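You operate a simulated robot arm through the tools that you are given. There is no shell and no other tool. Be economical: measure what you need, move in short steps, check, and stop when the job is done.

The job below is to be done with a simulated two-armed robot. You get a single attempt, and the scene is never put back.

## Task
Take the black sleeve and put it on the medium shim. Take the cream module and put it on the lower shelf of the tray rack. Take the black barrel and put it on the grey filter. The order is free.

The check looks at the end state, three seconds after you hand in, the way a careful person would. Anything else that was tipped, shoved, dropped, spilled or broken makes it a failure.

## Robot
Two 7-joint arms with two-finger parallel grippers on one trunk, on a base that drives. Base frame: it is fixed to the floor where the robot stands at the start and does not move with it; the origin is under the middle of the robot, x ahead of it, y to its left, z up; the surface under the hand at the start is at about z = 800. Lengths are in mm, angles in degrees, forces in N, time in s.
The left shoulder is at the start at [70, 163, 1070], the right one opposite. With the tool pointing down near the work surface each hand reaches from about 400 to 880 mm from the robot's upright axis, wherever it stands, measured 20 degrees to its own side. Places, roughly: black barrel (4x4x4 cm) [-3400, 4800, 800]; black sleeve (3x3x3 cm) [500, 100, 800]; cream module (4x4x4 cm) [500, 2800, 900]; grey filter (5x5x3 cm) [-3200, -100, 800]; lower shelf of the tray rack [800, 1400, 400]. Payload 3.43 kg a hand.
Tool frame (each hand has its own): the origin (TCP) lies between the finger pads and is the grasp point; the fingertips stand 34 mm ahead of it; z points along the fingers, y is the line along which they close. Largest opening 128 mm; finger width 24, thickness 12; the body of the gripper, 48 by 130 mm, starts 96 mm behind the TCP.
Orientation is told as [roll, pitch, yaw] about the base's x, y, z axes, in that order, counted from this pose: with the fingers straight down and closing along the base's y, the tool's x points along the base's -x, its y along +y and its z along -z.

## Interface
- The arms move only by the tool servo_tool. It takes "left_steps", "right_steps" or both (then of equal length, played together; a hand with none holds still); each is a list of rows, each a list of 7 numbers: the turn, a rotation vector about the base's x, y, z in degrees, then the shift along the base's x, y, z in mm, then the closure, from 0 (fully open) to 1 (shut). In form: [[wx, wy, wz, tx, ty, tz, grip], ...]. A call has 1 to 20 rows; each row shifts and turns the commanded pose from where the row before left it. Rows are played at 5 a second. More than 50 mm and 8.6 degrees between two rows, or a gripper value outside its range, and nothing of the call is played. A pose out of reach is approached as far as the arm can. The call stops where the force on the tool passes 40 N (or 10 N more than at its start, if that is more) or the arm is blocked; 0.2 s more then pass. Each finger travels about 153 mm/s and halts on what it meets, pressing with about 35 N; the grip force reading is that of the motor and also rises with nothing between the fingers. The clock runs only during rows and for 0.2 s after the last one: add rows that do not move to give the fingers time. The reply holds the time, the measured pose of the TCP, the force on the tool along the base axes, the opening and the grip force, in the units named above and with some noise, with the torque about the TCP (base axes, N m) and any sound that the robot's microphone picked up, and new pictures: "views" is both (left out), scene, wrist or none (wrist: the cameras of the hands that moved).
- Cameras (640 x 400 px; columns grow to the right, rows downward): "scene" is now at [56.9, 82.3, 1285]; the picture's right is [1.00, -0.07, -0.00], its down [-0.05, -0.69, -0.72] and it looks along [0.05, 0.72, -0.70] (base axes); focal length 214 px, centre (320, 200). "left" rides on the left gripper at [76, 11, -160] in its tool frame; the picture's right is [-0.15, 0.99, 0.00], its down [-0.88, -0.13, -0.46] and it looks along [-0.45, -0.07, 0.89] (tool axes); focal length 234 px, centre (320, 200). "right" rides on the right gripper at [76, -11, -160] in its tool frame; the picture's right is [0.15, 0.99, 0.00], its down [-0.88, 0.13, -0.46] and it looks along [-0.45, 0.07, 0.89] (tool axes); focal length 234 px, centre (320, 200). There is no depth. A picture from a camera that has moved, and an enlarged one, comes with that camera's place and axes in the base frame and with its lens.
- lift_body(by): slides the trunk up (or, below 0, down) by that many mm; the arms and the scene camera ride with it, the base frame stays. It gives what a move gives, with no picture.
- steer(legs): drives the robot by 1 to 6 legs, each [ahead, left, turn to the left] in mm, mm and degrees, along the robot's own axes; the way and the turn of a leg run together, so that a leg with both is an arc; at most 1500 mm and 180 degrees a leg. The arms and the cameras ride along, it lands a little off, and it stops where it bumps. It gives what a move gives, and a new picture of the scene camera.
- aim_head(pan, tilt): turns the head with the scene camera to pan (to the left, within 86 degrees either way) and tilt (down, from -29 to 69), counted from straight ahead of the robot. It gives what a move gives, and a new picture of the scene camera.
- enlarge(camera, box): a new picture of the part [left, top, right, bottom] of that camera's present view, enlarged. No time passes.
- close_job(): hands the job in; it is judged then, once.

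Work in short steps. Places have to be worked out from the pictures, the camera data and where the tool is seen: move nearer, look again, correct. Check each grasp and each placing, and mend what went wrong. You have 165 turns and 260 pictures in all, those below and enlarged ones among them. Open the grippers and draw the arms clear of the work before you hand the job in, unless the task says otherwise; then end with one line.

The tools are called after "Request:" as a command line: name --argument value ..., lists and objects as JSON in quotes. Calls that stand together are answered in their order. servo_tool: Moves the arms, as the interface text tells. Its arguments: {"type":"object","properties":{"left_steps":{"type":"array"},"right_steps":{"type":"array"},"views":{"type":"string","enum":["both","scene","wrist","none"]}},"required":[]} The other tools are called the same way: lift_body (by) slides the trunk up or down; steer (legs) drives the base; aim_head (pan, tilt) turns the head that bears the scene camera; enlarge (camera, box) takes an enlarged picture of a part of a camera's view; close_job () hands the job in.

At the start:

```text
t: 0.0
left_ee_pos: [366.2, 484.4, 1058.2]
left_ee_rot: [0.1, -0.1, 0.1]
left_wrist_force: [0.6, -0.1, -0.3]
left_moment: [0.04, -0.03, 0.02]
left_opening: 128.0
left_finger_force: 0.0
right_ee_pos: [438.3, 29.2, 1087.6]
right_ee_rot: [0.1, 0.1, 0.0]
right_wrist_force: [-0.4, -0.2, -0.1]
right_moment: [-0.02, -0.03, 0.03]
right_opening: 127.9
right_finger_force: 0.0
trunk travel left (down, up): [-550.0, 390.0]
robot x, y, heading: [-1.6, -0.2, -0.0]
head pan, tilt: [85.9, 44.1]
```

scene: 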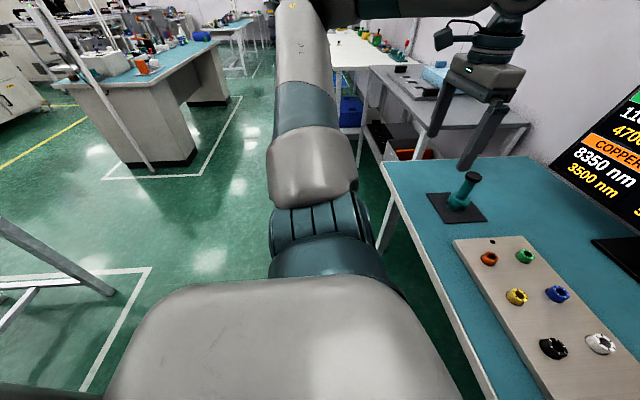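
right: 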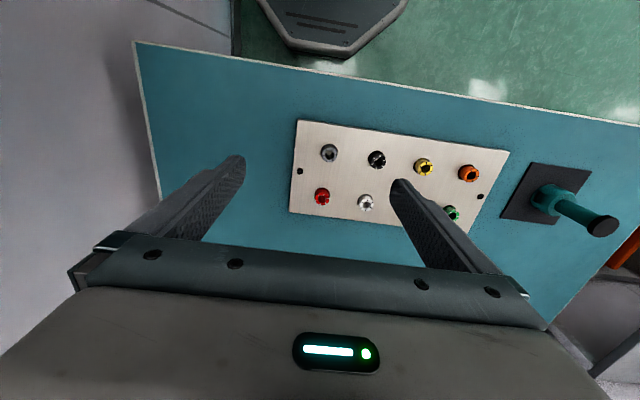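
left: 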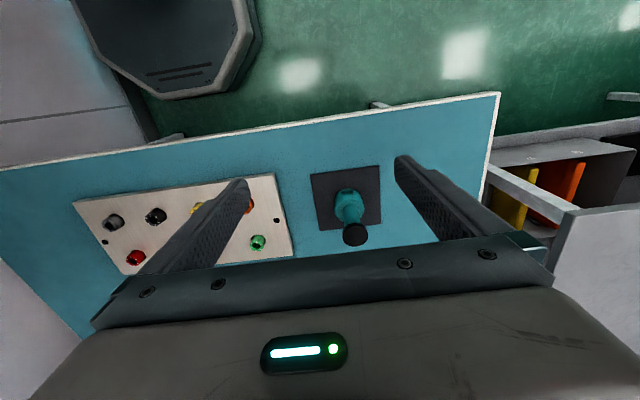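

The black ring on the tray is probably the sleeve. I look straight ahead and down to see the table and find the shims.

Request:
aim_head --pan 0 --tilt 45

Request:
enlarge --camera "right" --box '[270, 100, 530, 262]'

```text
t: 1.6
left_ee_pos: [366.3, 484.8, 1058.3]
left_ee_rot: [0.0, 0.0, -0.1]
left_wrist_force: [-0.1, -0.6, -0.2]
left_moment: [0.0, -0.01, 0.0]
left_opening: 128.2
left_finger_force: 0.0
right_ee_pos: [439.8, 29.5, 1086.0]
right_ee_rot: [0.0, 0.0, 0.0]
right_wrist_force: [-0.1, 0.2, 0.4]
right_moment: [0.0, -0.01, 0.01]
right_opening: 128.2
right_finger_force: 0.1
trunk travel left (down, up): [-550.0, 390.0]
robot x, y, heading: [0.4, 3.6, 0.2]
head pan, tilt: [0.0, 45.0]
camera scene: at [132.5, 0.6, 1283.8], right [0.0, -1.0, 0.0], down [-0.71, 0.0, -0.71], along [0.71, 0.0, -0.71], focal length 214 px, centre (320, 200)
```

scene: 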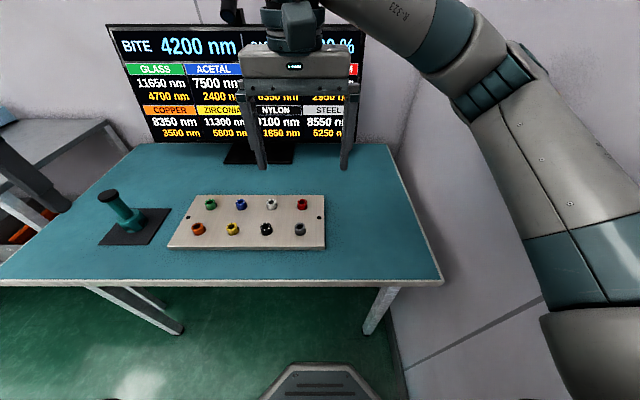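

```text
2.46 times, centred on (400, 181) of right
camera zoom: at [364.6, 18.1, 1248.5], right [-0.15, 0.99, 0.0], down [0.88, 0.13, 0.46], along [0.45, 0.07, -0.89], focal length 576 px, centre (123, 247)
```

zoom: 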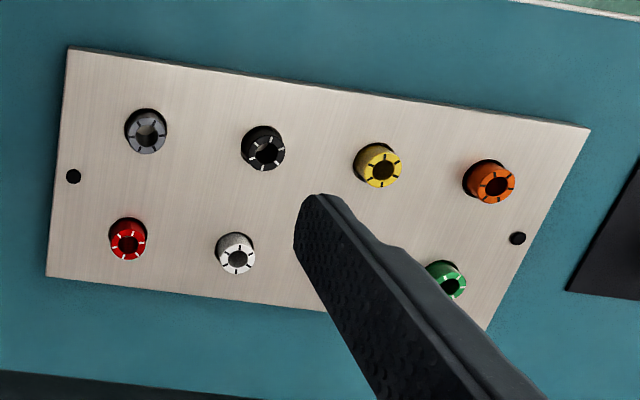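

Black ring found in the tray's near row. I check the screen and look around to find the shims.

Request:
enlarge --camera "scene" --box '[150, 180, 340, 260]'

Request:
aim_head --pan 60 --tilt 20

```text
3.37 times, centred on (245, 220) of scene
camera zoom: at [132.5, 0.6, 1283.8], right [0.0, -1.0, 0.0], down [-0.71, 0.0, -0.71], along [0.71, 0.0, -0.71], focal length 722 px, centre (573, 133)
```

zoom: 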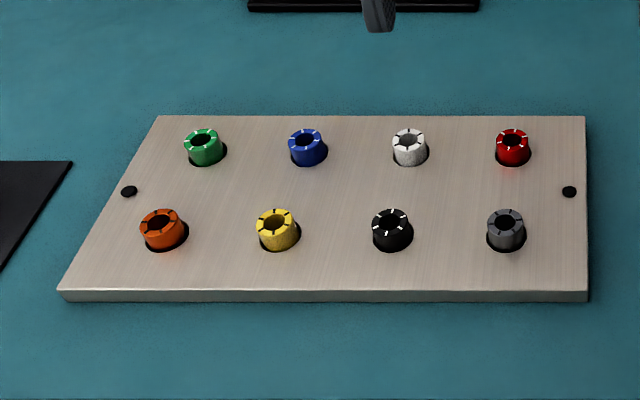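

```text
t: 2.9
left_ee_pos: [367.0, 484.4, 1059.1]
left_ee_rot: [0.1, 0.0, 0.0]
left_wrist_force: [0.1, 0.3, -0.3]
left_moment: [0.01, 0.0, -0.03]
left_opening: 128.0
left_finger_force: 0.0
right_ee_pos: [440.2, 30.6, 1087.5]
right_ee_rot: [-0.1, 0.0, 0.0]
right_wrist_force: [0.5, 0.2, -0.4]
right_moment: [0.03, 0.02, -0.07]
right_opening: 128.2
right_finger_force: 0.1
trunk travel left (down, up): [-550.0, 390.0]
robot x, y, heading: [1.7, -1.1, -0.2]
head pan, tilt: [60.0, 20.0]
camera scene: at [97.8, 81.2, 1322.4], right [0.87, -0.5, 0.0], down [-0.17, -0.3, -0.94], along [0.47, 0.81, -0.34], focal length 214 px, centre (320, 200)
```

scene: 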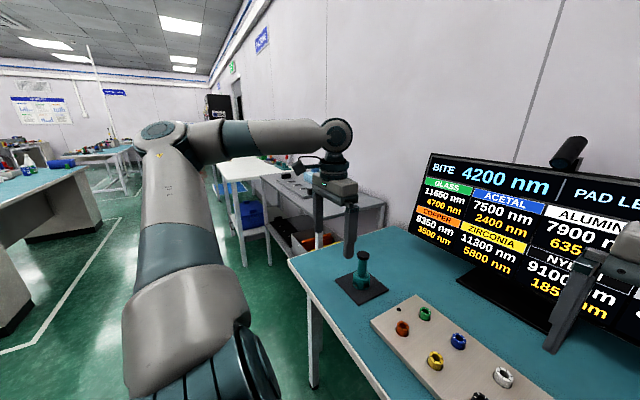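

Sleeve top comes out at about [480, 143, 830] from two cameras. I bring the right hand above it with the fingers partly closed so as to clear the neighbours.

Request:
servo_tool --right_steps '[[0, 0, 0, 10, 30, -30, 0.4], [0, 0, 0, 10, 30, -40, 0.4], [0, 0, 0, 10, 30, -40, 0.4], [0, 0, 0, 10, 22, -40, 0.4], [0, 0, 0, 0, 0, -37, 0.4], [0, 0, 0, 0, 0, 0, 0.4]]' --views "wrist"

Request:
aim_head --pan 15 --tilt 50

```text
refused: row 2 steps farther than a row can; nothing moved
```

```text
t: 4.0
left_ee_pos: [365.8, 484.0, 1058.3]
left_ee_rot: [0.0, 0.0, 0.0]
left_wrist_force: [0.0, 0.3, -0.2]
left_moment: [-0.02, 0.0, 0.03]
left_opening: 128.0
left_finger_force: 0.0
right_ee_pos: [440.3, 29.6, 1087.6]
right_ee_rot: [0.0, 0.0, 0.0]
right_wrist_force: [-0.2, -0.3, 0.2]
right_moment: [-0.02, -0.01, 0.0]
right_opening: 128.0
right_finger_force: 0.1
trunk travel left (down, up): [-550.0, 390.0]
robot x, y, heading: [1.5, -3.5, 0.1]
head pan, tilt: [15.0, 50.0]
camera scene: at [125.5, 20.6, 1276.9], right [0.26, -0.97, 0.0], down [-0.74, -0.2, -0.64], along [0.62, 0.17, -0.77], focal length 214 px, centre (320, 200)
```

scene: 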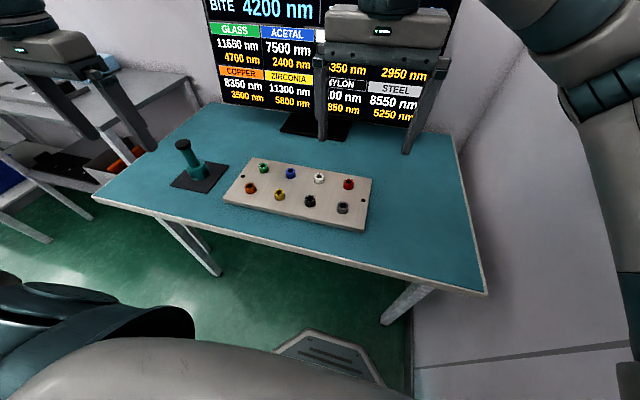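

The row was over 50 mm; I split the motion into smaller rows.

Request:
servo_tool --right_steps '[[0, 0, 0, 10, 28, -30, 0.4], [0, 0, 0, 10, 28, -35, 0.4], [0, 0, 0, 10, 28, -35, 0.4], [0, 0, 0, 10, 28, -35, 0.4], [0, 0, 0, 0, 0, -45, 0.4], [0, 0, 0, 0, 0, 0, 0.4]]' --views "both"

```text
t: 5.4
left_ee_pos: [365.7, 484.8, 1058.1]
left_ee_rot: [-0.1, 0.0, 0.0]
left_wrist_force: [0.2, 0.7, -0.8]
left_moment: [-0.01, -0.02, 0.01]
left_opening: 127.8
left_finger_force: 0.2
right_ee_pos: [481.1, 141.8, 908.4]
right_ee_rot: [0.0, 0.0, 0.1]
right_wrist_force: [0.4, 0.0, 0.6]
right_moment: [0.03, 0.0, 0.0]
right_opening: 76.6
right_finger_force: 0.0
trunk travel left (down, up): [-550.0, 390.0]
robot x, y, heading: [-3.4, -2.8, 0.2]
head pan, tilt: [15.0, 50.0]
camera scene: at [125.1, 21.0, 1276.9], right [0.26, -0.97, 0.0], down [-0.74, -0.2, -0.64], along [0.62, 0.17, -0.77], focal length 214 px, centre (320, 200)
camera right: at [404.9, 130.4, 1068.7], right [-0.15, 0.99, 0.0], down [0.88, 0.13, 0.46], along [0.45, 0.07, -0.89], focal length 234 px, centre (320, 200)
```

scene: 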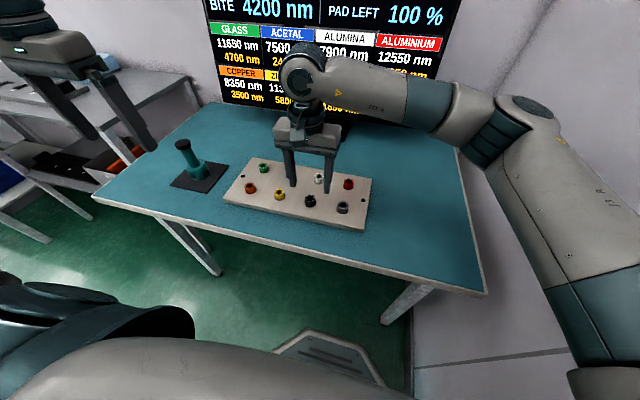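
right: 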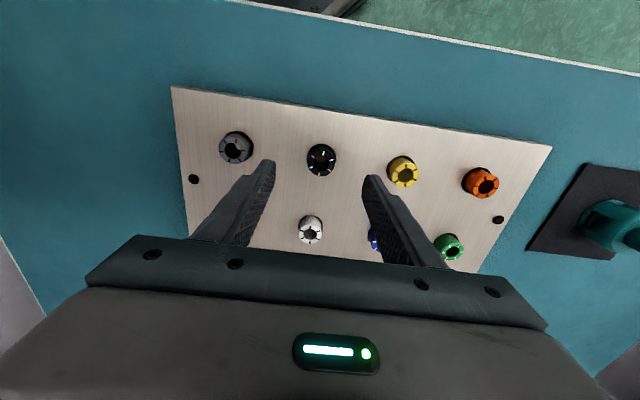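

Alignment is good (sleeve at about [480,143.5]). I go down most of the way and look.

Request:
servo_tool --right_steps '[[0, 0, 0, 0, 1.5, -25, 0.4], [0, 0, 0, 0, 0, -18, 0.45], [0, 0, 0, 0, 0, 0, 0.45]]' --views "wrist"

Request:
enlarge --camera "scene" --box '[240, 130, 400, 230]'

```text
t: 6.2
left_ee_pos: [366.6, 485.1, 1057.9]
left_ee_rot: [-0.1, 0.0, -0.1]
left_wrist_force: [-0.4, 0.3, 0.4]
left_moment: [0.0, 0.01, 0.0]
left_opening: 127.8
left_finger_force: 0.1
right_ee_pos: [481.9, 144.1, 864.9]
right_ee_rot: [-0.1, 0.0, 0.0]
right_wrist_force: [-0.4, -0.6, -0.7]
right_moment: [-0.02, 0.0, -0.03]
right_opening: 70.4
right_finger_force: 0.0
trunk travel left (down, up): [-550.0, 390.0]
robot x, y, heading: [1.7, 0.2, 0.1]
head pan, tilt: [15.0, 50.0]
camera right: at [405.9, 133.0, 1026.3], right [-0.15, 0.99, 0.0], down [0.88, 0.13, 0.46], along [0.45, 0.07, -0.89], focal length 234 px, centre (320, 200)
```

right: 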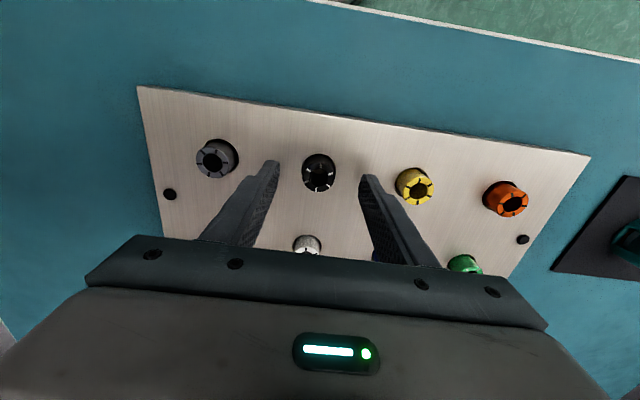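

```text
4.00 times, centred on (320, 180) of scene
camera zoom: at [125.5, 20.5, 1276.9], right [0.26, -0.97, 0.0], down [-0.74, -0.2, -0.64], along [0.62, 0.17, -0.77], focal length 858 px, centre (320, 280)
```

zoom: 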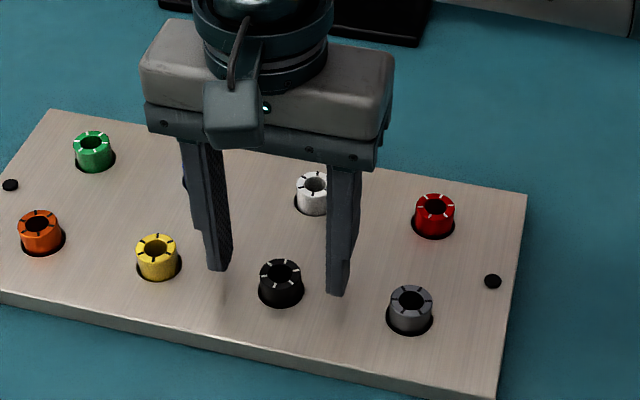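

Aligned. I lower to fingertips near z 812 and grip.

Request:
servo_tool --right_steps '[[0, 0, 0, -1, 0, -8, 0.45], [0, 0, 0, 0, 0, -6, 0.45], [0, 0, 0, 0, 0, -4, 0.45], [0, 0, 0, 0, 0, 0, 0.7], [0, 0, 0, 0, 0, 0, 0.85], [0, 0, 0, 0, 0, 0, 0.85]]' --views "wrist"

Request:
enlarge --camera "scene" --box '[240, 130, 400, 230]'

```text
t: 7.2
left_ee_pos: [365.8, 482.5, 1058.2]
left_ee_rot: [-0.1, -0.1, 0.0]
left_wrist_force: [0.0, -0.3, -0.7]
left_moment: [0.0, -0.01, -0.01]
left_opening: 128.1
left_finger_force: 0.1
right_ee_pos: [478.5, 140.2, 850.7]
right_ee_rot: [0.1, -0.2, -0.2]
right_wrist_force: [-11.5, -8.4, 24.8]
right_moment: [-0.92, 0.65, -0.32]
right_opening: 43.4
right_finger_force: 5.2
trunk travel left (down, up): [-550.0, 390.0]
robot x, y, heading: [3.0, -0.5, -0.0]
head pan, tilt: [15.0, 50.0]
stopped in row 4 (right hand): the force on the tool passed its limit at 82 N (the readings are from after the stop); the commanded pose is now the measured one
camera right: at [402.0, 129.1, 1012.7], right [-0.15, 0.99, 0.0], down [0.88, 0.13, 0.46], along [0.45, 0.07, -0.89], focal length 234 px, centre (320, 200)
```

right: 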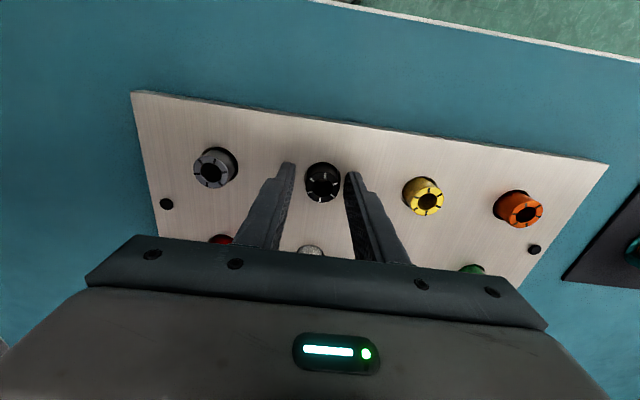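

```text
4.00 times, centred on (320, 180) of scene
camera zoom: at [123.1, 19.1, 1277.1], right [0.26, -0.97, 0.0], down [-0.74, -0.2, -0.64], along [0.62, 0.17, -0.76], focal length 858 px, centre (320, 280)
```

zoom: 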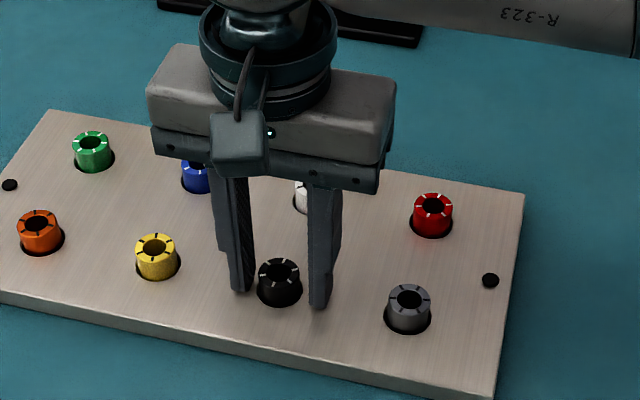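

The tips touched the plate (top ≈ z 816), so the sleeve top is nearer 838 and its centre about [475, 142]. I lift 5 mm, correct, and close.

Request:
servo_tool --right_steps '[[0, 0, 0, 0, 0, 5, 0.6], [0, 0, 0, -3.5, 2, 0, 0.6], [0, 0, 0, 0, 0, 0, 0.6]]' --views "wrist"

Request:
enlarge --camera "right" --box '[240, 130, 400, 230]'

```text
t: 8.0
left_ee_pos: [368.1, 484.7, 1058.2]
left_ee_rot: [0.1, 0.1, 0.0]
left_wrist_force: [-0.2, 0.9, 0.5]
left_moment: [-0.01, 0.02, 0.02]
left_opening: 128.0
left_finger_force: 0.1
right_ee_pos: [476.6, 143.3, 854.8]
right_ee_rot: [0.0, -0.2, -0.1]
right_wrist_force: [-0.6, -1.1, -0.1]
right_moment: [-0.01, -0.02, 0.06]
right_opening: 51.2
right_finger_force: 0.1
trunk travel left (down, up): [-550.0, 390.0]
robot x, y, heading: [2.1, 0.9, 0.0]
head pan, tilt: [15.0, 50.0]
camera right: at [402.0, 131.6, 1015.1], right [-0.14, 0.99, 0.0], down [0.88, 0.13, 0.46], along [0.45, 0.07, -0.89], focal length 234 px, centre (320, 200)
```

right: 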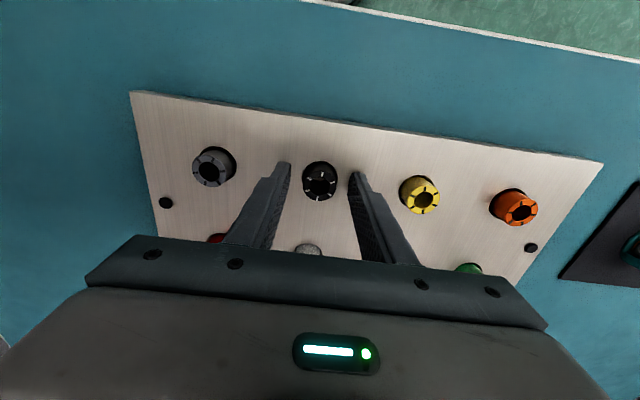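

```text
4.00 times, centred on (320, 180) of right
camera zoom: at [402.0, 131.6, 1015.1], right [-0.14, 0.99, 0.0], down [0.88, 0.13, 0.46], along [0.45, 0.07, -0.89], focal length 937 px, centre (320, 280)
```

zoom: 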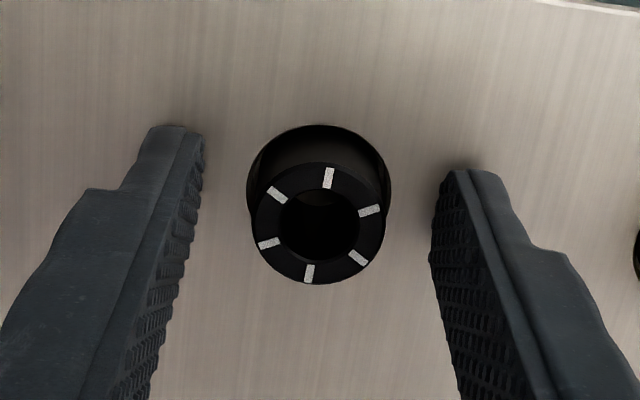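

Centred; closing slowly.

Request:
servo_tool --right_steps '[[0, 0, 0, 0, 0, 0, 0.7], [0, 0, 0, 0, 0, 0, 0.85], [0, 0, 0, 0, 0, 0, 0.9], [0, 0, 0, 0, 0, 0, 0.9]]' --views "wrist"

```text
t: 9.0
left_ee_pos: [366.7, 484.4, 1057.7]
left_ee_rot: [0.0, 0.0, -0.1]
left_wrist_force: [0.0, 0.1, 0.9]
left_moment: [0.03, 0.01, 0.0]
left_opening: 128.2
left_finger_force: 0.1
right_ee_pos: [477.3, 142.3, 854.5]
right_ee_rot: [0.0, -0.2, -0.2]
right_wrist_force: [-0.3, 0.7, 1.8]
right_moment: [0.05, -0.01, -0.01]
right_opening: 23.5
right_finger_force: 35.3
trunk travel left (down, up): [-550.0, 390.0]
robot x, y, heading: [1.6, -1.1, 0.1]
head pan, tilt: [15.0, 50.0]
camera right: at [401.4, 131.5, 1015.6], right [-0.14, 0.99, 0.0], down [0.88, 0.13, 0.46], along [0.45, 0.07, -0.89], focal length 234 px, centre (320, 200)
```

right: 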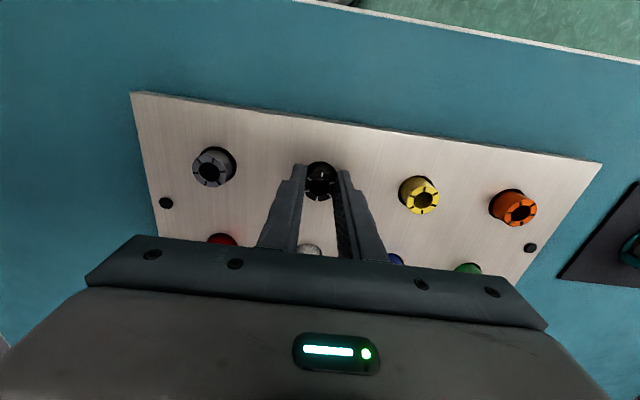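

Gripped at 23.5 mm with 35 N. I lift straight up.

Request:
servo_tool --right_steps '[[0, 0, 0, 0, 0, 10, 0.9], [0, 0, 0, 0, 0, 20, 0.9], [0, 0, 0, 0, 0, 40, 0.9], [0, 0, 0, 0, 0, 40, 0.9], [0, 0, 0, 0, 0, 40, 0.9], [0, 0, 0, 0, 0, 40, 0.9]]' --views "both"

Request:
enlarge --camera "right" --box '[240, 130, 400, 230]'

```text
t: 10.4
left_ee_pos: [365.5, 484.3, 1058.3]
left_ee_rot: [0.0, 0.0, 0.0]
left_wrist_force: [-0.2, 1.2, -0.3]
left_moment: [0.04, 0.04, -0.04]
left_opening: 127.9
left_finger_force: 0.2
right_ee_pos: [477.6, 141.8, 1042.9]
right_ee_rot: [0.0, -0.2, -0.1]
right_wrist_force: [0.3, 0.2, 0.1]
right_moment: [0.02, -0.02, -0.02]
right_opening: 23.3
right_finger_force: 34.9
trunk travel left (down, up): [-550.0, 390.0]
robot x, y, heading: [1.5, 2.1, -0.0]
head pan, tilt: [15.0, 50.0]
camera scene: at [124.8, 20.3, 1276.9], right [0.26, -0.97, 0.0], down [-0.74, -0.2, -0.64], along [0.62, 0.17, -0.77], focal length 214 px, centre (320, 200)
camera right: at [401.4, 130.3, 1202.8], right [-0.15, 0.99, 0.0], down [0.88, 0.13, 0.46], along [0.45, 0.07, -0.89], focal length 234 px, centre (320, 200)
```

scene: 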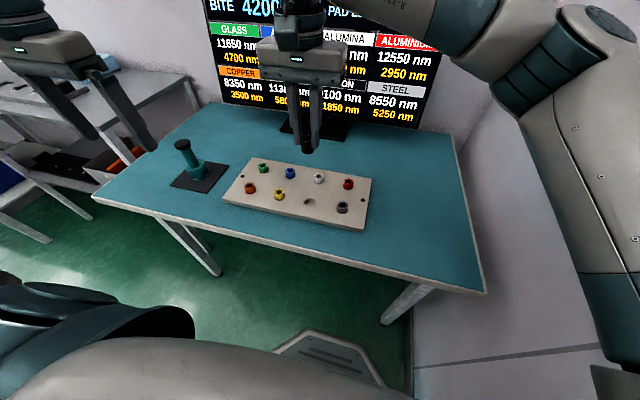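
right: 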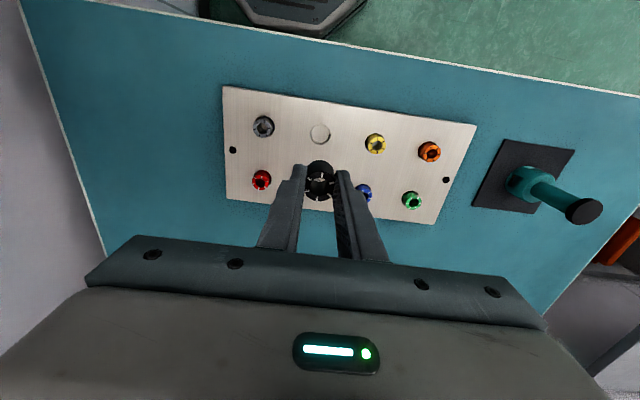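

```text
4.00 times, centred on (320, 180) of right
camera zoom: at [401.4, 130.3, 1202.8], right [-0.15, 0.99, 0.0], down [0.88, 0.13, 0.46], along [0.45, 0.07, -0.89], focal length 937 px, centre (320, 280)
```

zoom: 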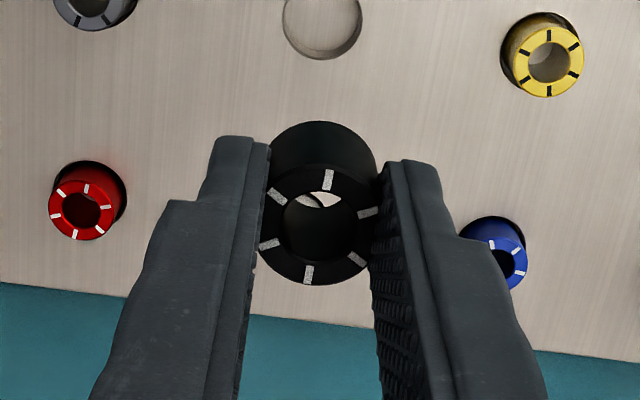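

Sleeve is held, its bottom about 45 mm below the TCP. Now I survey the room; first I back off a little and look left.

Request:
steer --legs '[[-500, 0, 0]]'

Request:
aim_head --pan 80 --tilt 15

```text
t: 13.3
left_ee_pos: [-127.8, 483.9, 1058.0]
left_ee_rot: [0.0, 0.1, -0.1]
left_wrist_force: [-0.2, 0.2, -0.2]
left_moment: [-0.02, -0.04, -0.02]
left_opening: 128.2
left_finger_force: 0.2
right_ee_pos: [-16.2, 141.6, 1042.6]
right_ee_rot: [0.0, -0.2, -0.2]
right_wrist_force: [-0.5, -0.6, -0.4]
right_moment: [0.01, 0.0, 0.01]
right_opening: 23.4
right_finger_force: 34.8
trunk travel left (down, up): [-550.0, 390.0]
robot x, y, heading: [-493.9, 1.8, -0.4]
head pan, tilt: [15.0, 50.0]
camera scene: at [-369.8, 21.0, 1276.9], right [0.26, -0.97, 0.0], down [-0.74, -0.2, -0.64], along [0.62, 0.16, -0.77], focal length 214 px, centre (320, 200)
```

scene: 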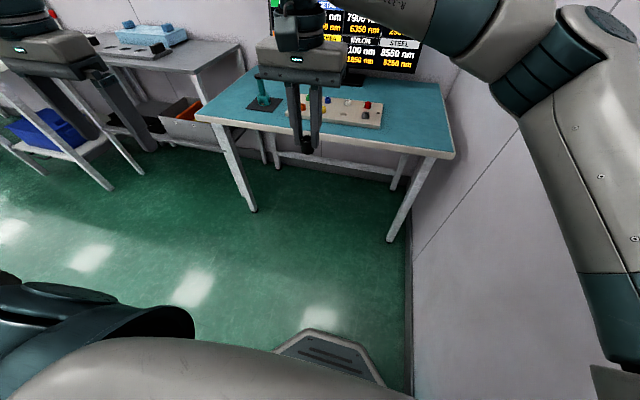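

```text
t: 14.7
left_ee_pos: [-125.9, 484.8, 1057.2]
left_ee_rot: [0.0, 0.0, -0.2]
left_wrist_force: [-0.4, 0.5, -0.8]
left_moment: [0.01, -0.01, 0.02]
left_opening: 127.9
left_finger_force: 0.0
right_ee_pos: [-16.3, 142.2, 1041.1]
right_ee_rot: [0.1, -0.2, -0.1]
right_wrist_force: [0.2, -0.2, 0.5]
right_moment: [0.01, -0.01, 0.01]
right_opening: 23.4
right_finger_force: 34.6
trunk travel left (down, up): [-550.0, 390.0]
robot x, y, heading: [-492.3, 3.0, -0.1]
head pan, tilt: [80.0, 15.0]
camera scene: at [-427.2, 93.2, 1330.5], right [0.98, -0.18, 0.0], down [-0.05, -0.26, -0.97], along [0.17, 0.95, -0.26], focal length 214 px, centre (320, 200)
```

scene: 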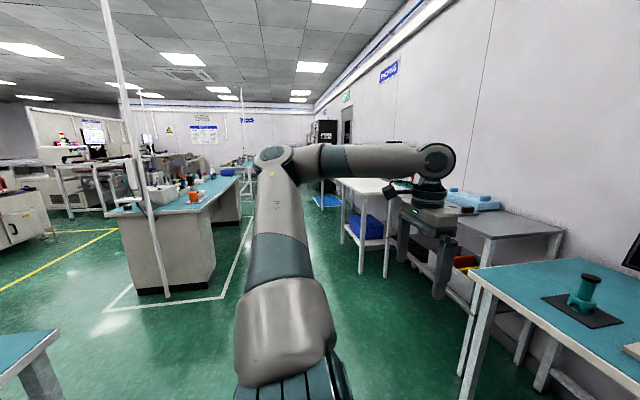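

The grey bench with bins ahead-left probably is at the rack; the room extends to the left and back. I turn left 90° and look around for the shims.

Request:
steer --legs '[[0, 250, 0], [0, 0, 90]]'

Request:
aim_head --pan 60 --tilt 15

Request:
aim_head --pan -60 --tilt 25

```text
t: 20.3
left_ee_pos: [-968.9, 633.7, 1058.2]
left_ee_rot: [0.0, 0.0, 88.5]
left_wrist_force: [-0.2, 0.1, 0.0]
left_moment: [0.02, 0.0, -0.01]
left_opening: 128.0
left_finger_force: 0.0
right_ee_pos: [-624.7, 735.4, 1041.8]
right_ee_rot: [0.0, -0.1, 88.4]
right_wrist_force: [0.5, -0.1, -0.1]
right_moment: [0.01, 0.04, -0.01]
right_opening: 25.8
right_finger_force: 35.1
trunk travel left (down, up): [-550.0, 390.0]
robot x, y, heading: [-494.9, 254.4, 88.5]
head pan, tilt: [80.0, 15.0]
camera scene: at [-583.9, 323.2, 1330.6], right [0.2, 0.98, 0.0], down [0.25, -0.05, -0.97], along [-0.95, 0.19, -0.26], focal length 214 px, centre (320, 200)
```

scene: 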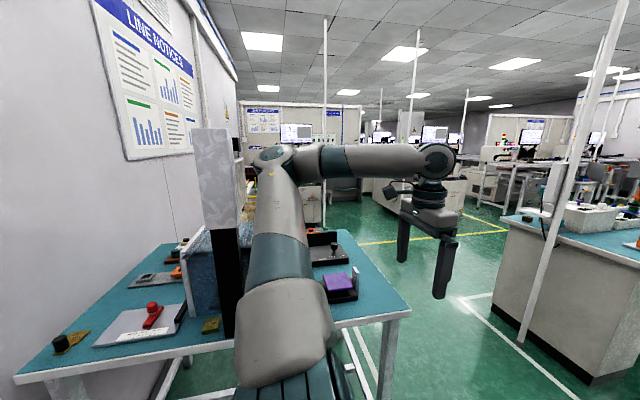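

```text
t: 21.1
left_ee_pos: [-967.9, 632.3, 1058.3]
left_ee_rot: [0.1, 0.0, 88.5]
left_wrist_force: [-1.0, 0.0, -0.6]
left_moment: [0.01, 0.0, 0.02]
left_opening: 127.9
left_finger_force: 0.1
right_ee_pos: [-623.8, 735.3, 1041.3]
right_ee_rot: [0.0, -0.2, 88.4]
right_wrist_force: [-0.5, 0.1, 0.1]
right_moment: [-0.01, 0.0, 0.0]
right_opening: 25.8
right_finger_force: 34.7
trunk travel left (down, up): [-550.0, 390.0]
robot x, y, heading: [-496.5, 256.2, 88.2]
head pan, tilt: [60.0, 15.0]
camera scene: at [-571.9, 353.4, 1330.6], right [0.52, 0.85, 0.0], down [0.22, -0.14, -0.97], along [-0.82, 0.5, -0.26], focal length 214 px, centre (320, 200)
```

scene: 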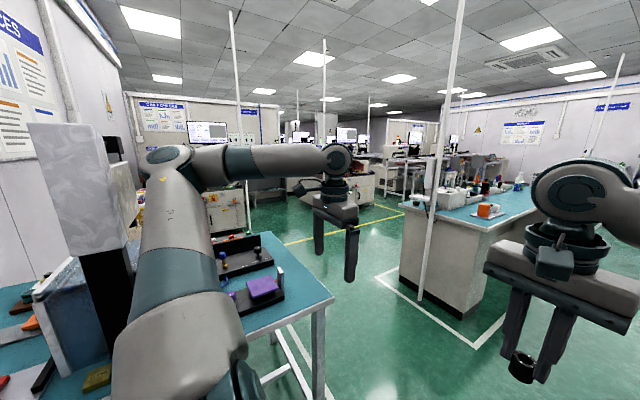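

```text
t: 23.1
left_ee_pos: [-968.5, 633.3, 1058.0]
left_ee_rot: [0.0, 0.0, 88.5]
left_wrist_force: [0.3, 0.0, 0.6]
left_moment: [0.01, 0.0, -0.02]
left_opening: 128.1
left_finger_force: 0.0
right_ee_pos: [-624.5, 734.8, 1041.7]
right_ee_rot: [0.0, -0.2, 88.4]
right_wrist_force: [-0.6, -0.6, 0.9]
right_moment: [-0.03, -0.02, -0.01]
right_opening: 26.0
right_finger_force: 35.3
trunk travel left (down, up): [-550.0, 390.0]
robot x, y, heading: [-497.3, 251.4, 88.7]
head pan, tilt: [-60.0, 25.0]
camera scene: at [-411.3, 348.6, 1314.4], right [0.48, -0.88, 0.0], down [-0.37, -0.2, -0.91], along [0.8, 0.43, -0.42], focal length 214 px, centre (320, 200)
```

scene: 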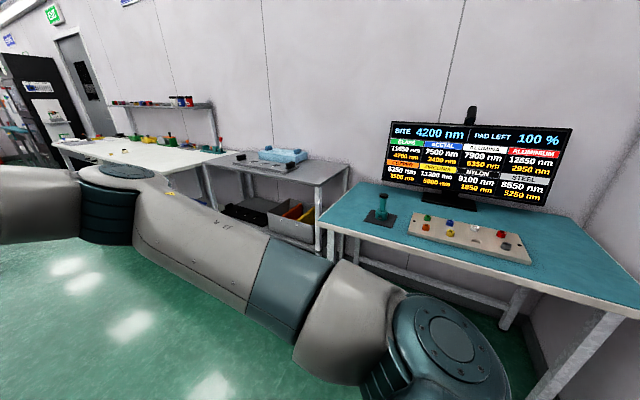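

The grip opening changed from 23.4 to 25.8 during the turn; I check how the sleeve sits, and zoom on the teal table to the left.

Request:
enlarge --camera "right" --box '[240, 130, 400, 230]'

Request:
aim_head --pan 86 --tilt 40

```text
4.00 times, centred on (320, 180) of right
camera zoom: at [-614.0, 658.6, 1202.2], right [-0.99, -0.12, 0.0], down [-0.11, 0.88, 0.46], along [-0.05, 0.46, -0.89], focal length 937 px, centre (320, 280)
```

zoom: 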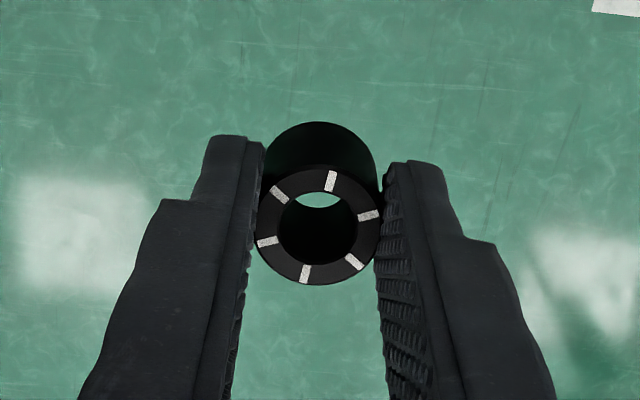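

```text
t: 25.4
left_ee_pos: [-968.2, 633.1, 1057.4]
left_ee_rot: [0.0, 0.0, 88.6]
left_wrist_force: [-0.1, -0.6, -0.3]
left_moment: [0.0, 0.0, 0.01]
left_opening: 127.9
left_finger_force: 0.1
right_ee_pos: [-623.7, 735.9, 1042.2]
right_ee_rot: [0.1, -0.2, 88.4]
right_wrist_force: [0.3, 0.2, -0.2]
right_moment: [0.01, -0.01, -0.02]
right_opening: 25.9
right_finger_force: 35.2
trunk travel left (down, up): [-550.0, 390.0]
robot x, y, heading: [-494.0, 251.5, 88.4]
head pan, tilt: [85.9, 40.0]
camera scene: at [-576.9, 312.9, 1291.0], right [0.1, 1.0, 0.0], down [0.64, -0.06, -0.77], along [-0.76, 0.07, -0.64], focal length 214 px, centre (320, 200)
```

scene: 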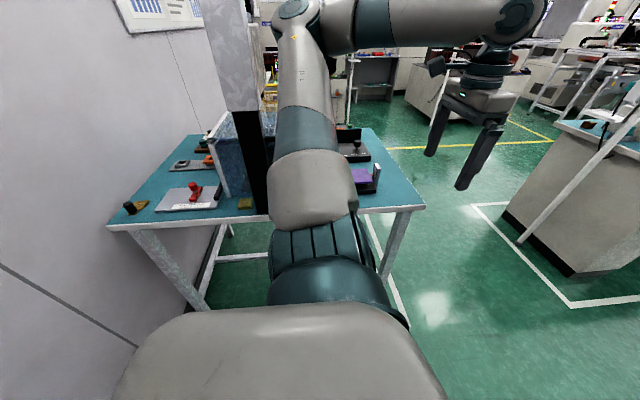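

Sleeve still well held. I zoom on the left teal table to identify its objects.

Request:
enlarge --camera "scene" --box '[100, 110, 260, 230]'

Request:
enlarge --camera "scene" --box '[320, 110, 420, 220]'

Request:
aim_head --pan -35 --tilt 15

```text
3.33 times, centred on (180, 170) of scene
camera zoom: at [-576.9, 312.9, 1291.0], right [0.1, 1.0, 0.0], down [0.64, -0.06, -0.77], along [-0.76, 0.07, -0.64], focal length 715 px, centre (787, 300)
```

zoom: 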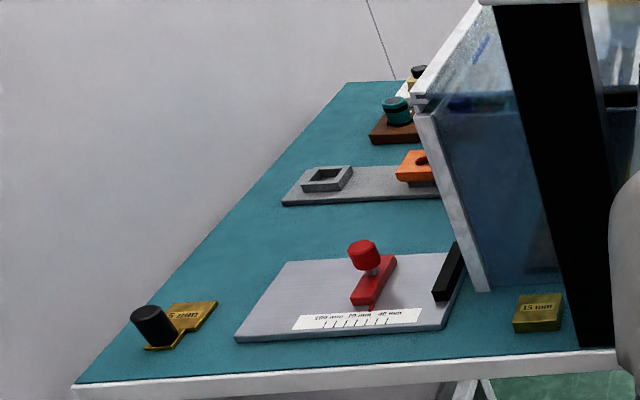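

```text
3.64 times, centred on (370, 165) of scene
camera zoom: at [-576.9, 312.9, 1291.0], right [0.1, 1.0, 0.0], down [0.64, -0.06, -0.77], along [-0.76, 0.07, -0.64], focal length 780 px, centre (138, 327)
```

zoom: 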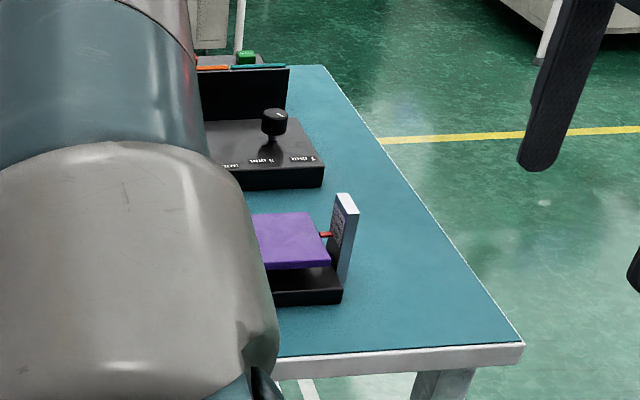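

```text
t: 27.4
left_ee_pos: [-968.6, 632.3, 1057.9]
left_ee_rot: [0.0, 0.0, 88.5]
left_wrist_force: [-0.3, 0.2, -0.6]
left_moment: [-0.02, 0.0, -0.01]
left_opening: 127.9
left_finger_force: 0.1
right_ee_pos: [-624.0, 735.9, 1041.1]
right_ee_rot: [0.0, -0.2, 88.4]
right_wrist_force: [-0.2, 0.4, -0.7]
right_moment: [0.03, 0.02, 0.0]
right_opening: 25.9
right_finger_force: 35.4
trunk travel left (down, up): [-550.0, 390.0]
robot x, y, heading: [-497.0, 253.9, 88.7]
head pan, tilt: [-35.0, 15.0]
camera scene: at [-436.7, 379.7, 1330.6], right [0.8, -0.59, 0.0], down [-0.15, -0.21, -0.97], along [0.57, 0.78, -0.26], focal length 214 px, centre (320, 200)
```

scene: 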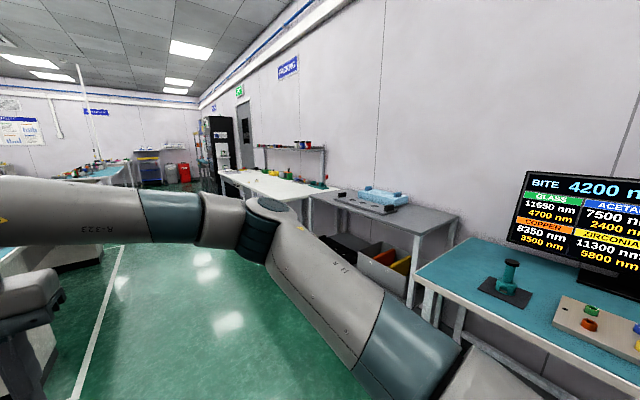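

I see brass shims on this table marked "5 mm" and "15 mm", so the medium is probably a "10 mm" one hidden behind something. I raise the trunk and face the table.

Request:
lift_body --by 300

Request:
steer --legs '[[0, 0, 91]]'

Request:
aim_head --pan 0 --tilt 50

```text
t: 30.4
left_ee_pos: [-970.1, 633.5, 1358.5]
left_ee_rot: [0.0, 0.1, 88.5]
left_wrist_force: [-0.1, 0.2, 0.3]
left_moment: [0.01, 0.01, -0.03]
left_opening: 127.9
left_finger_force: 0.0
right_ee_pos: [-624.2, 735.4, 1341.6]
right_ee_rot: [0.0, -0.1, 88.4]
right_wrist_force: [0.4, -0.3, -0.7]
right_moment: [0.0, 0.0, -0.01]
right_opening: 26.0
right_finger_force: 34.6
trunk travel left (down, up): [-850.0, 90.0]
robot x, y, heading: [-491.8, 250.3, 88.2]
head pan, tilt: [-35.0, 15.0]
```

```text
t: 33.7
left_ee_pos: [-1010.8, -58.5, 1357.5]
left_ee_rot: [0.2, 0.4, 158.9]
left_wrist_force: [-0.2, -0.4, -0.6]
left_moment: [0.01, -0.03, 0.0]
left_opening: 128.0
left_finger_force: 0.1
right_ee_pos: [-991.2, 299.4, 1340.6]
right_ee_rot: [0.3, -0.1, 159.0]
right_wrist_force: [0.5, 0.5, 0.5]
right_moment: [0.03, -0.01, -0.04]
right_opening: 26.1
right_finger_force: 35.4
trunk travel left (down, up): [-850.0, 90.0]
robot x, y, heading: [-496.4, 252.3, 159.2]
head pan, tilt: [-35.0, 15.0]
stopped in leg 1: the robot was blocked; the commanded pose is now the measured one
camera scene: at [-593.8, 358.9, 1630.1], right [0.83, 0.56, 0.0], down [0.15, -0.22, -0.96], along [-0.54, 0.8, -0.26], focal length 214 px, centre (320, 200)
```

scene: 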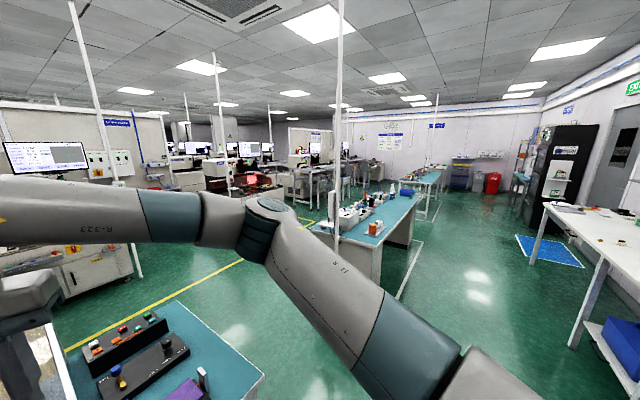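

```text
t: 34.7
left_ee_pos: [-1010.6, -58.5, 1358.0]
left_ee_rot: [0.1, 0.4, 159.0]
left_wrist_force: [-0.3, -0.5, -0.7]
left_moment: [-0.02, -0.01, 0.02]
left_opening: 128.1
left_finger_force: 0.0
right_ee_pos: [-993.4, 299.4, 1340.8]
right_ee_rot: [0.3, 0.1, 159.1]
right_wrist_force: [0.4, -0.4, -0.4]
right_moment: [0.0, 0.03, 0.03]
right_opening: 25.8
right_finger_force: 35.0
trunk travel left (down, up): [-850.0, 90.0]
robot x, y, heading: [-492.4, 255.7, 159.3]
head pan, tilt: [0.0, 50.0]
camera scene: at [-614.6, 309.3, 1576.4], right [0.36, 0.93, -0.01], down [0.72, -0.28, -0.64], along [-0.6, 0.23, -0.77], focal length 214 px, centre (320, 200)
```

scene: 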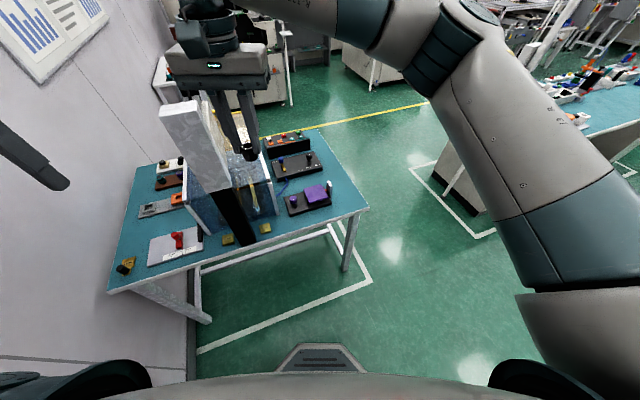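

The turn stopped because something (probably the left elbow against the wall) blocked. I zoom on the shims before moving away.

Request:
enlarge --camera "scene" --box '[100, 200, 300, 310]'

Request:
steer --legs '[[0, 0, -15], [0, -250, 0]]'

```text
3.20 times, centred on (200, 255) of scene
camera zoom: at [-614.6, 309.3, 1576.4], right [0.36, 0.93, -0.01], down [0.72, -0.28, -0.64], along [-0.6, 0.23, -0.77], focal length 686 px, centre (704, 24)
```

zoom: 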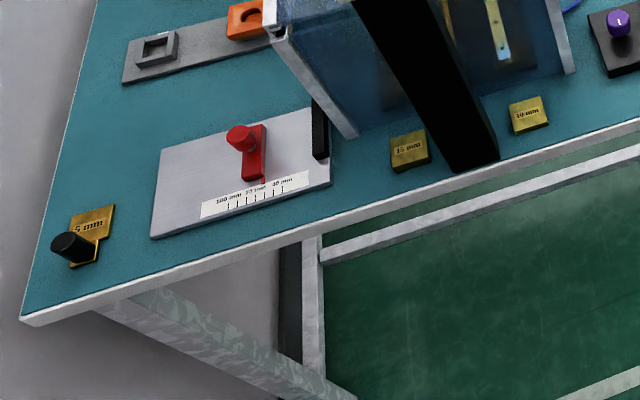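

```text
t: 37.4
left_ee_pos: [-926.0, 274.7, 1354.2]
left_ee_rot: [-0.1, 0.1, 144.9]
left_wrist_force: [0.1, -0.1, 0.0]
left_moment: [0.05, -0.06, -0.02]
left_opening: 128.1
left_finger_force: 0.0
right_ee_pos: [-821.1, 615.9, 1341.0]
right_ee_rot: [0.0, -0.1, 145.0]
right_wrist_force: [0.8, -0.2, -0.6]
right_moment: [0.01, 0.02, 0.03]
right_opening: 25.7
right_finger_force: 35.1
trunk travel left (down, up): [-850.0, 90.0]
robot x, y, heading: [-346.8, 461.7, 144.9]
head pan, tilt: [0.0, 50.0]
camera scene: at [-451.8, 532.1, 1576.8], right [0.58, 0.82, 0.0], down [0.63, -0.44, -0.64], along [-0.52, 0.37, -0.77], focal length 214 px, centre (320, 200)
```

scene: 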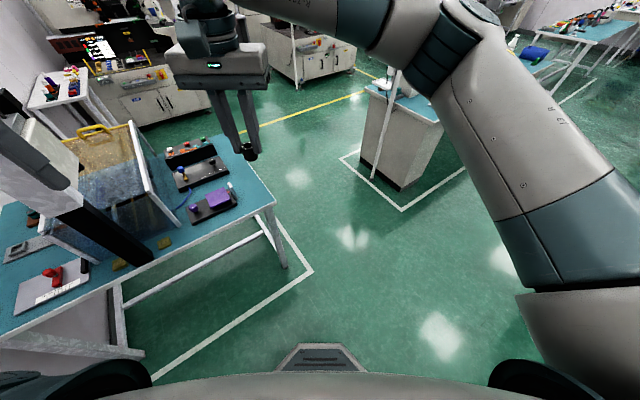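

The "10 mm" shim is the medium one, at about [-1155, 272]; a pillar stands close beside it at y≈165–217. I shift both hands to the robot's right so the left arm is tucked, before facing the table.

Request:
servo_tool --right_steps '[[0, 0, 0, 24, 34, 0, 0.9], [0, 0, 0, 24, 34, 0, 0.9], [0, 0, 0, 24, 34, 0, 0.9], [0, 0, 0, 24, 34, 0, 0.9], [0, 0, 0, 24, 34, 0, 0.9], [0, 0, 0, 24, 34, 0, 0.9]]' --left_steps '[[0, 0, 0, 19, 27, 0, 0], [0, 0, 0, 19, 27, 0, 0], [0, 0, 0, 19, 27, 0, 0], [0, 0, 0, 19, 27, 0, 0], [0, 0, 0, 19, 27, 0, 0], [0, 0, 0, 19, 27, 0, 0]]' --views "none"

Request:
steer --legs '[[0, 0, 35]]'

```text
t: 38.8
left_ee_pos: [-805.4, 443.7, 1358.8]
left_ee_rot: [0.1, 0.2, 144.8]
left_wrist_force: [0.5, 0.9, 0.2]
left_moment: [-0.05, 0.04, 0.0]
left_opening: 127.7
left_finger_force: 0.1
right_ee_pos: [-674.3, 828.1, 1340.1]
right_ee_rot: [0.3, -0.2, 144.9]
right_wrist_force: [0.2, 0.1, -0.3]
right_moment: [-0.03, 0.03, 0.03]
right_opening: 25.7
right_finger_force: 35.1
trunk travel left (down, up): [-850.0, 90.0]
robot x, y, heading: [-345.9, 459.3, 144.9]
head pan, tilt: [0.0, 50.0]
```

```text
t: 40.9
left_ee_pos: [-714.8, 180.4, 1357.7]
left_ee_rot: [-0.2, 0.2, 179.7]
left_wrist_force: [0.8, -0.2, -0.1]
left_moment: [0.0, 0.02, 0.07]
left_opening: 128.1
left_finger_force: 0.1
right_ee_pos: [-826.4, 571.1, 1340.1]
right_ee_rot: [0.1, -0.1, 180.0]
right_wrist_force: [0.2, 0.6, -0.3]
right_moment: [-0.01, -0.04, -0.01]
right_opening: 25.8
right_finger_force: 35.7
trunk travel left (down, up): [-850.0, 90.0]
robot x, y, heading: [-347.3, 461.1, 179.8]
head pan, tilt: [0.0, 50.0]
camera scene: at [-473.7, 462.1, 1576.8], right [0.0, 1.0, 0.0], down [0.77, 0.0, -0.64], along [-0.64, 0.0, -0.77], focal length 214 px, centre (320, 200)
```

scene: 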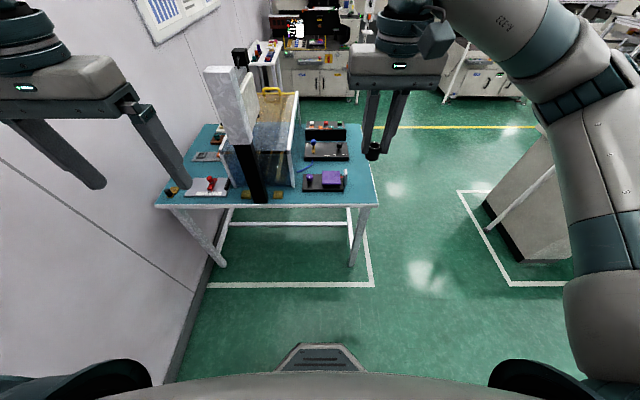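

Clear view of the table. I zoom to re-measure the 10 mm shim and its surroundings.

Request:
enlarge --camera "scene" --box '[190, 90, 370, 210]'

```text
3.33 times, centred on (280, 150) of scene
camera zoom: at [-473.7, 462.1, 1576.8], right [0.0, 1.0, 0.0], down [0.77, 0.0, -0.64], along [-0.64, 0.0, -0.77], focal length 715 px, centre (453, 367)
```

zoom: 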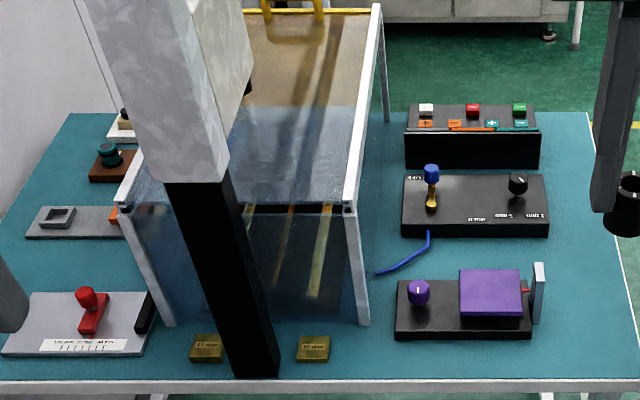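

The 10 mm shim is at about [-1146, 262], hemmed by the tank face (x≈-1202, top z≈1015) and the pillar (y<221, x<-1100). I'll come in diagonally, with fingers closing along x; drive to the corner heading 225°.

Request:
steer --legs '[[0, 0, 45], [24, -418, 0]]'

Request:
lift_body --by -150

Request:
aim_head --pan 0 --tilt 50

```text
t: 45.6
left_ee_pos: [-722.0, 281.9, 1357.9]
left_ee_rot: [-0.2, 0.2, -133.8]
left_wrist_force: [0.6, -1.3, 0.6]
left_moment: [0.01, 0.05, 0.02]
left_opening: 127.8
left_finger_force: 0.0
right_ee_pos: [-1083.2, 471.9, 1340.3]
right_ee_rot: [0.0, -0.2, -133.8]
right_wrist_force: [0.0, -0.2, -0.2]
right_moment: [-0.01, -0.01, -0.04]
right_opening: 26.0
right_finger_force: 34.6
trunk travel left (down, up): [-850.0, 90.0]
robot x, y, heading: [-674.6, 742.8, -134.0]
head pan, tilt: [0.0, 50.0]
camera scene: at [-760.3, 650.8, 1576.9], right [-0.72, 0.69, 0.0], down [0.53, 0.55, -0.64], along [-0.45, -0.46, -0.77], focal length 214 px, centre (320, 200)
```

scene: 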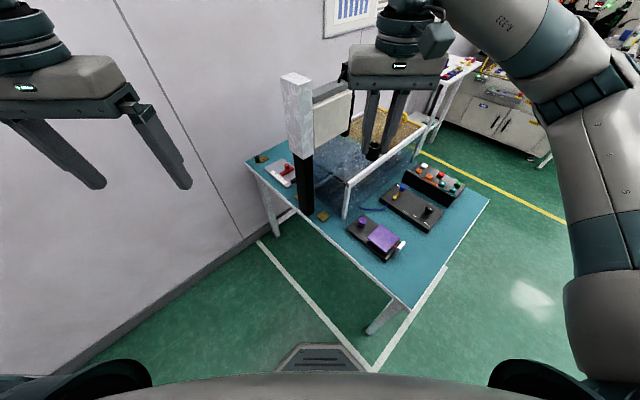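

```text
t: 47.4
left_ee_pos: [-723.8, 284.3, 1208.3]
left_ee_rot: [-0.1, 0.1, -133.9]
left_wrist_force: [-0.9, -0.5, 0.2]
left_moment: [0.01, -0.01, 0.01]
left_opening: 127.9
left_finger_force: 0.0
right_ee_pos: [-1083.4, 473.5, 1190.2]
right_ee_rot: [0.0, -0.3, -133.8]
right_wrist_force: [-0.4, 0.3, -1.2]
right_moment: [-0.01, -0.01, 0.01]
right_opening: 25.6
right_finger_force: 35.3
trunk travel left (down, up): [-700.0, 240.0]
robot x, y, heading: [-675.5, 740.3, -134.0]
head pan, tilt: [0.0, 50.0]
```

```text
t: 48.0
left_ee_pos: [-723.5, 283.8, 1207.9]
left_ee_rot: [-0.1, 0.1, -133.9]
left_wrist_force: [0.8, 1.2, -0.1]
left_moment: [0.04, 0.0, 0.02]
left_opening: 127.9
left_finger_force: 0.1
right_ee_pos: [-1082.8, 473.1, 1191.6]
right_ee_rot: [0.0, -0.2, -133.8]
right_wrist_force: [0.7, 0.3, -0.1]
right_moment: [-0.06, 0.01, 0.02]
right_opening: 25.9
right_finger_force: 35.1
trunk travel left (down, up): [-700.0, 240.0]
robot x, y, heading: [-672.5, 743.0, -134.0]
head pan, tilt: [0.0, 50.0]
camera scene: at [-761.8, 652.2, 1426.9], right [-0.72, 0.69, 0.0], down [0.53, 0.55, -0.64], along [-0.45, -0.46, -0.77], focal length 214 px, centre (320, 200)
```

scene: 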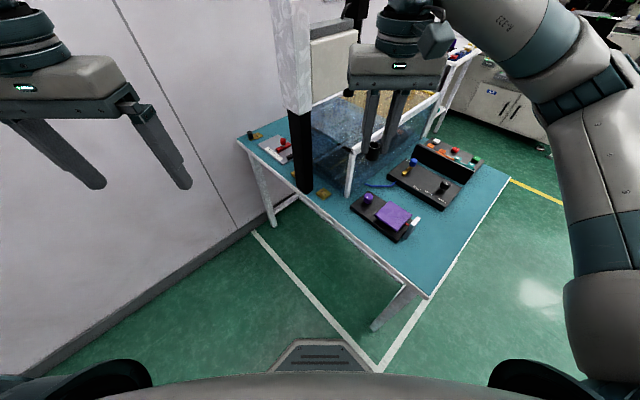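

Request:
enlarge --camera "scene" --box '[270, 120, 430, 220]'

```text
4.00 times, centred on (350, 170) of scene
camera zoom: at [-761.8, 652.2, 1426.9], right [-0.72, 0.69, 0.0], down [0.53, 0.55, -0.64], along [-0.45, -0.46, -0.77], focal length 858 px, centre (200, 320)
```

zoom: 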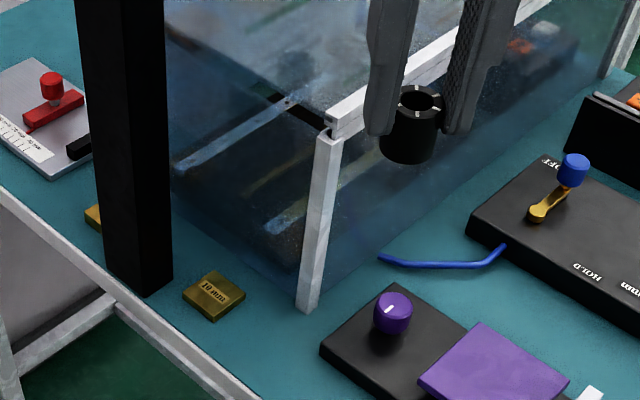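

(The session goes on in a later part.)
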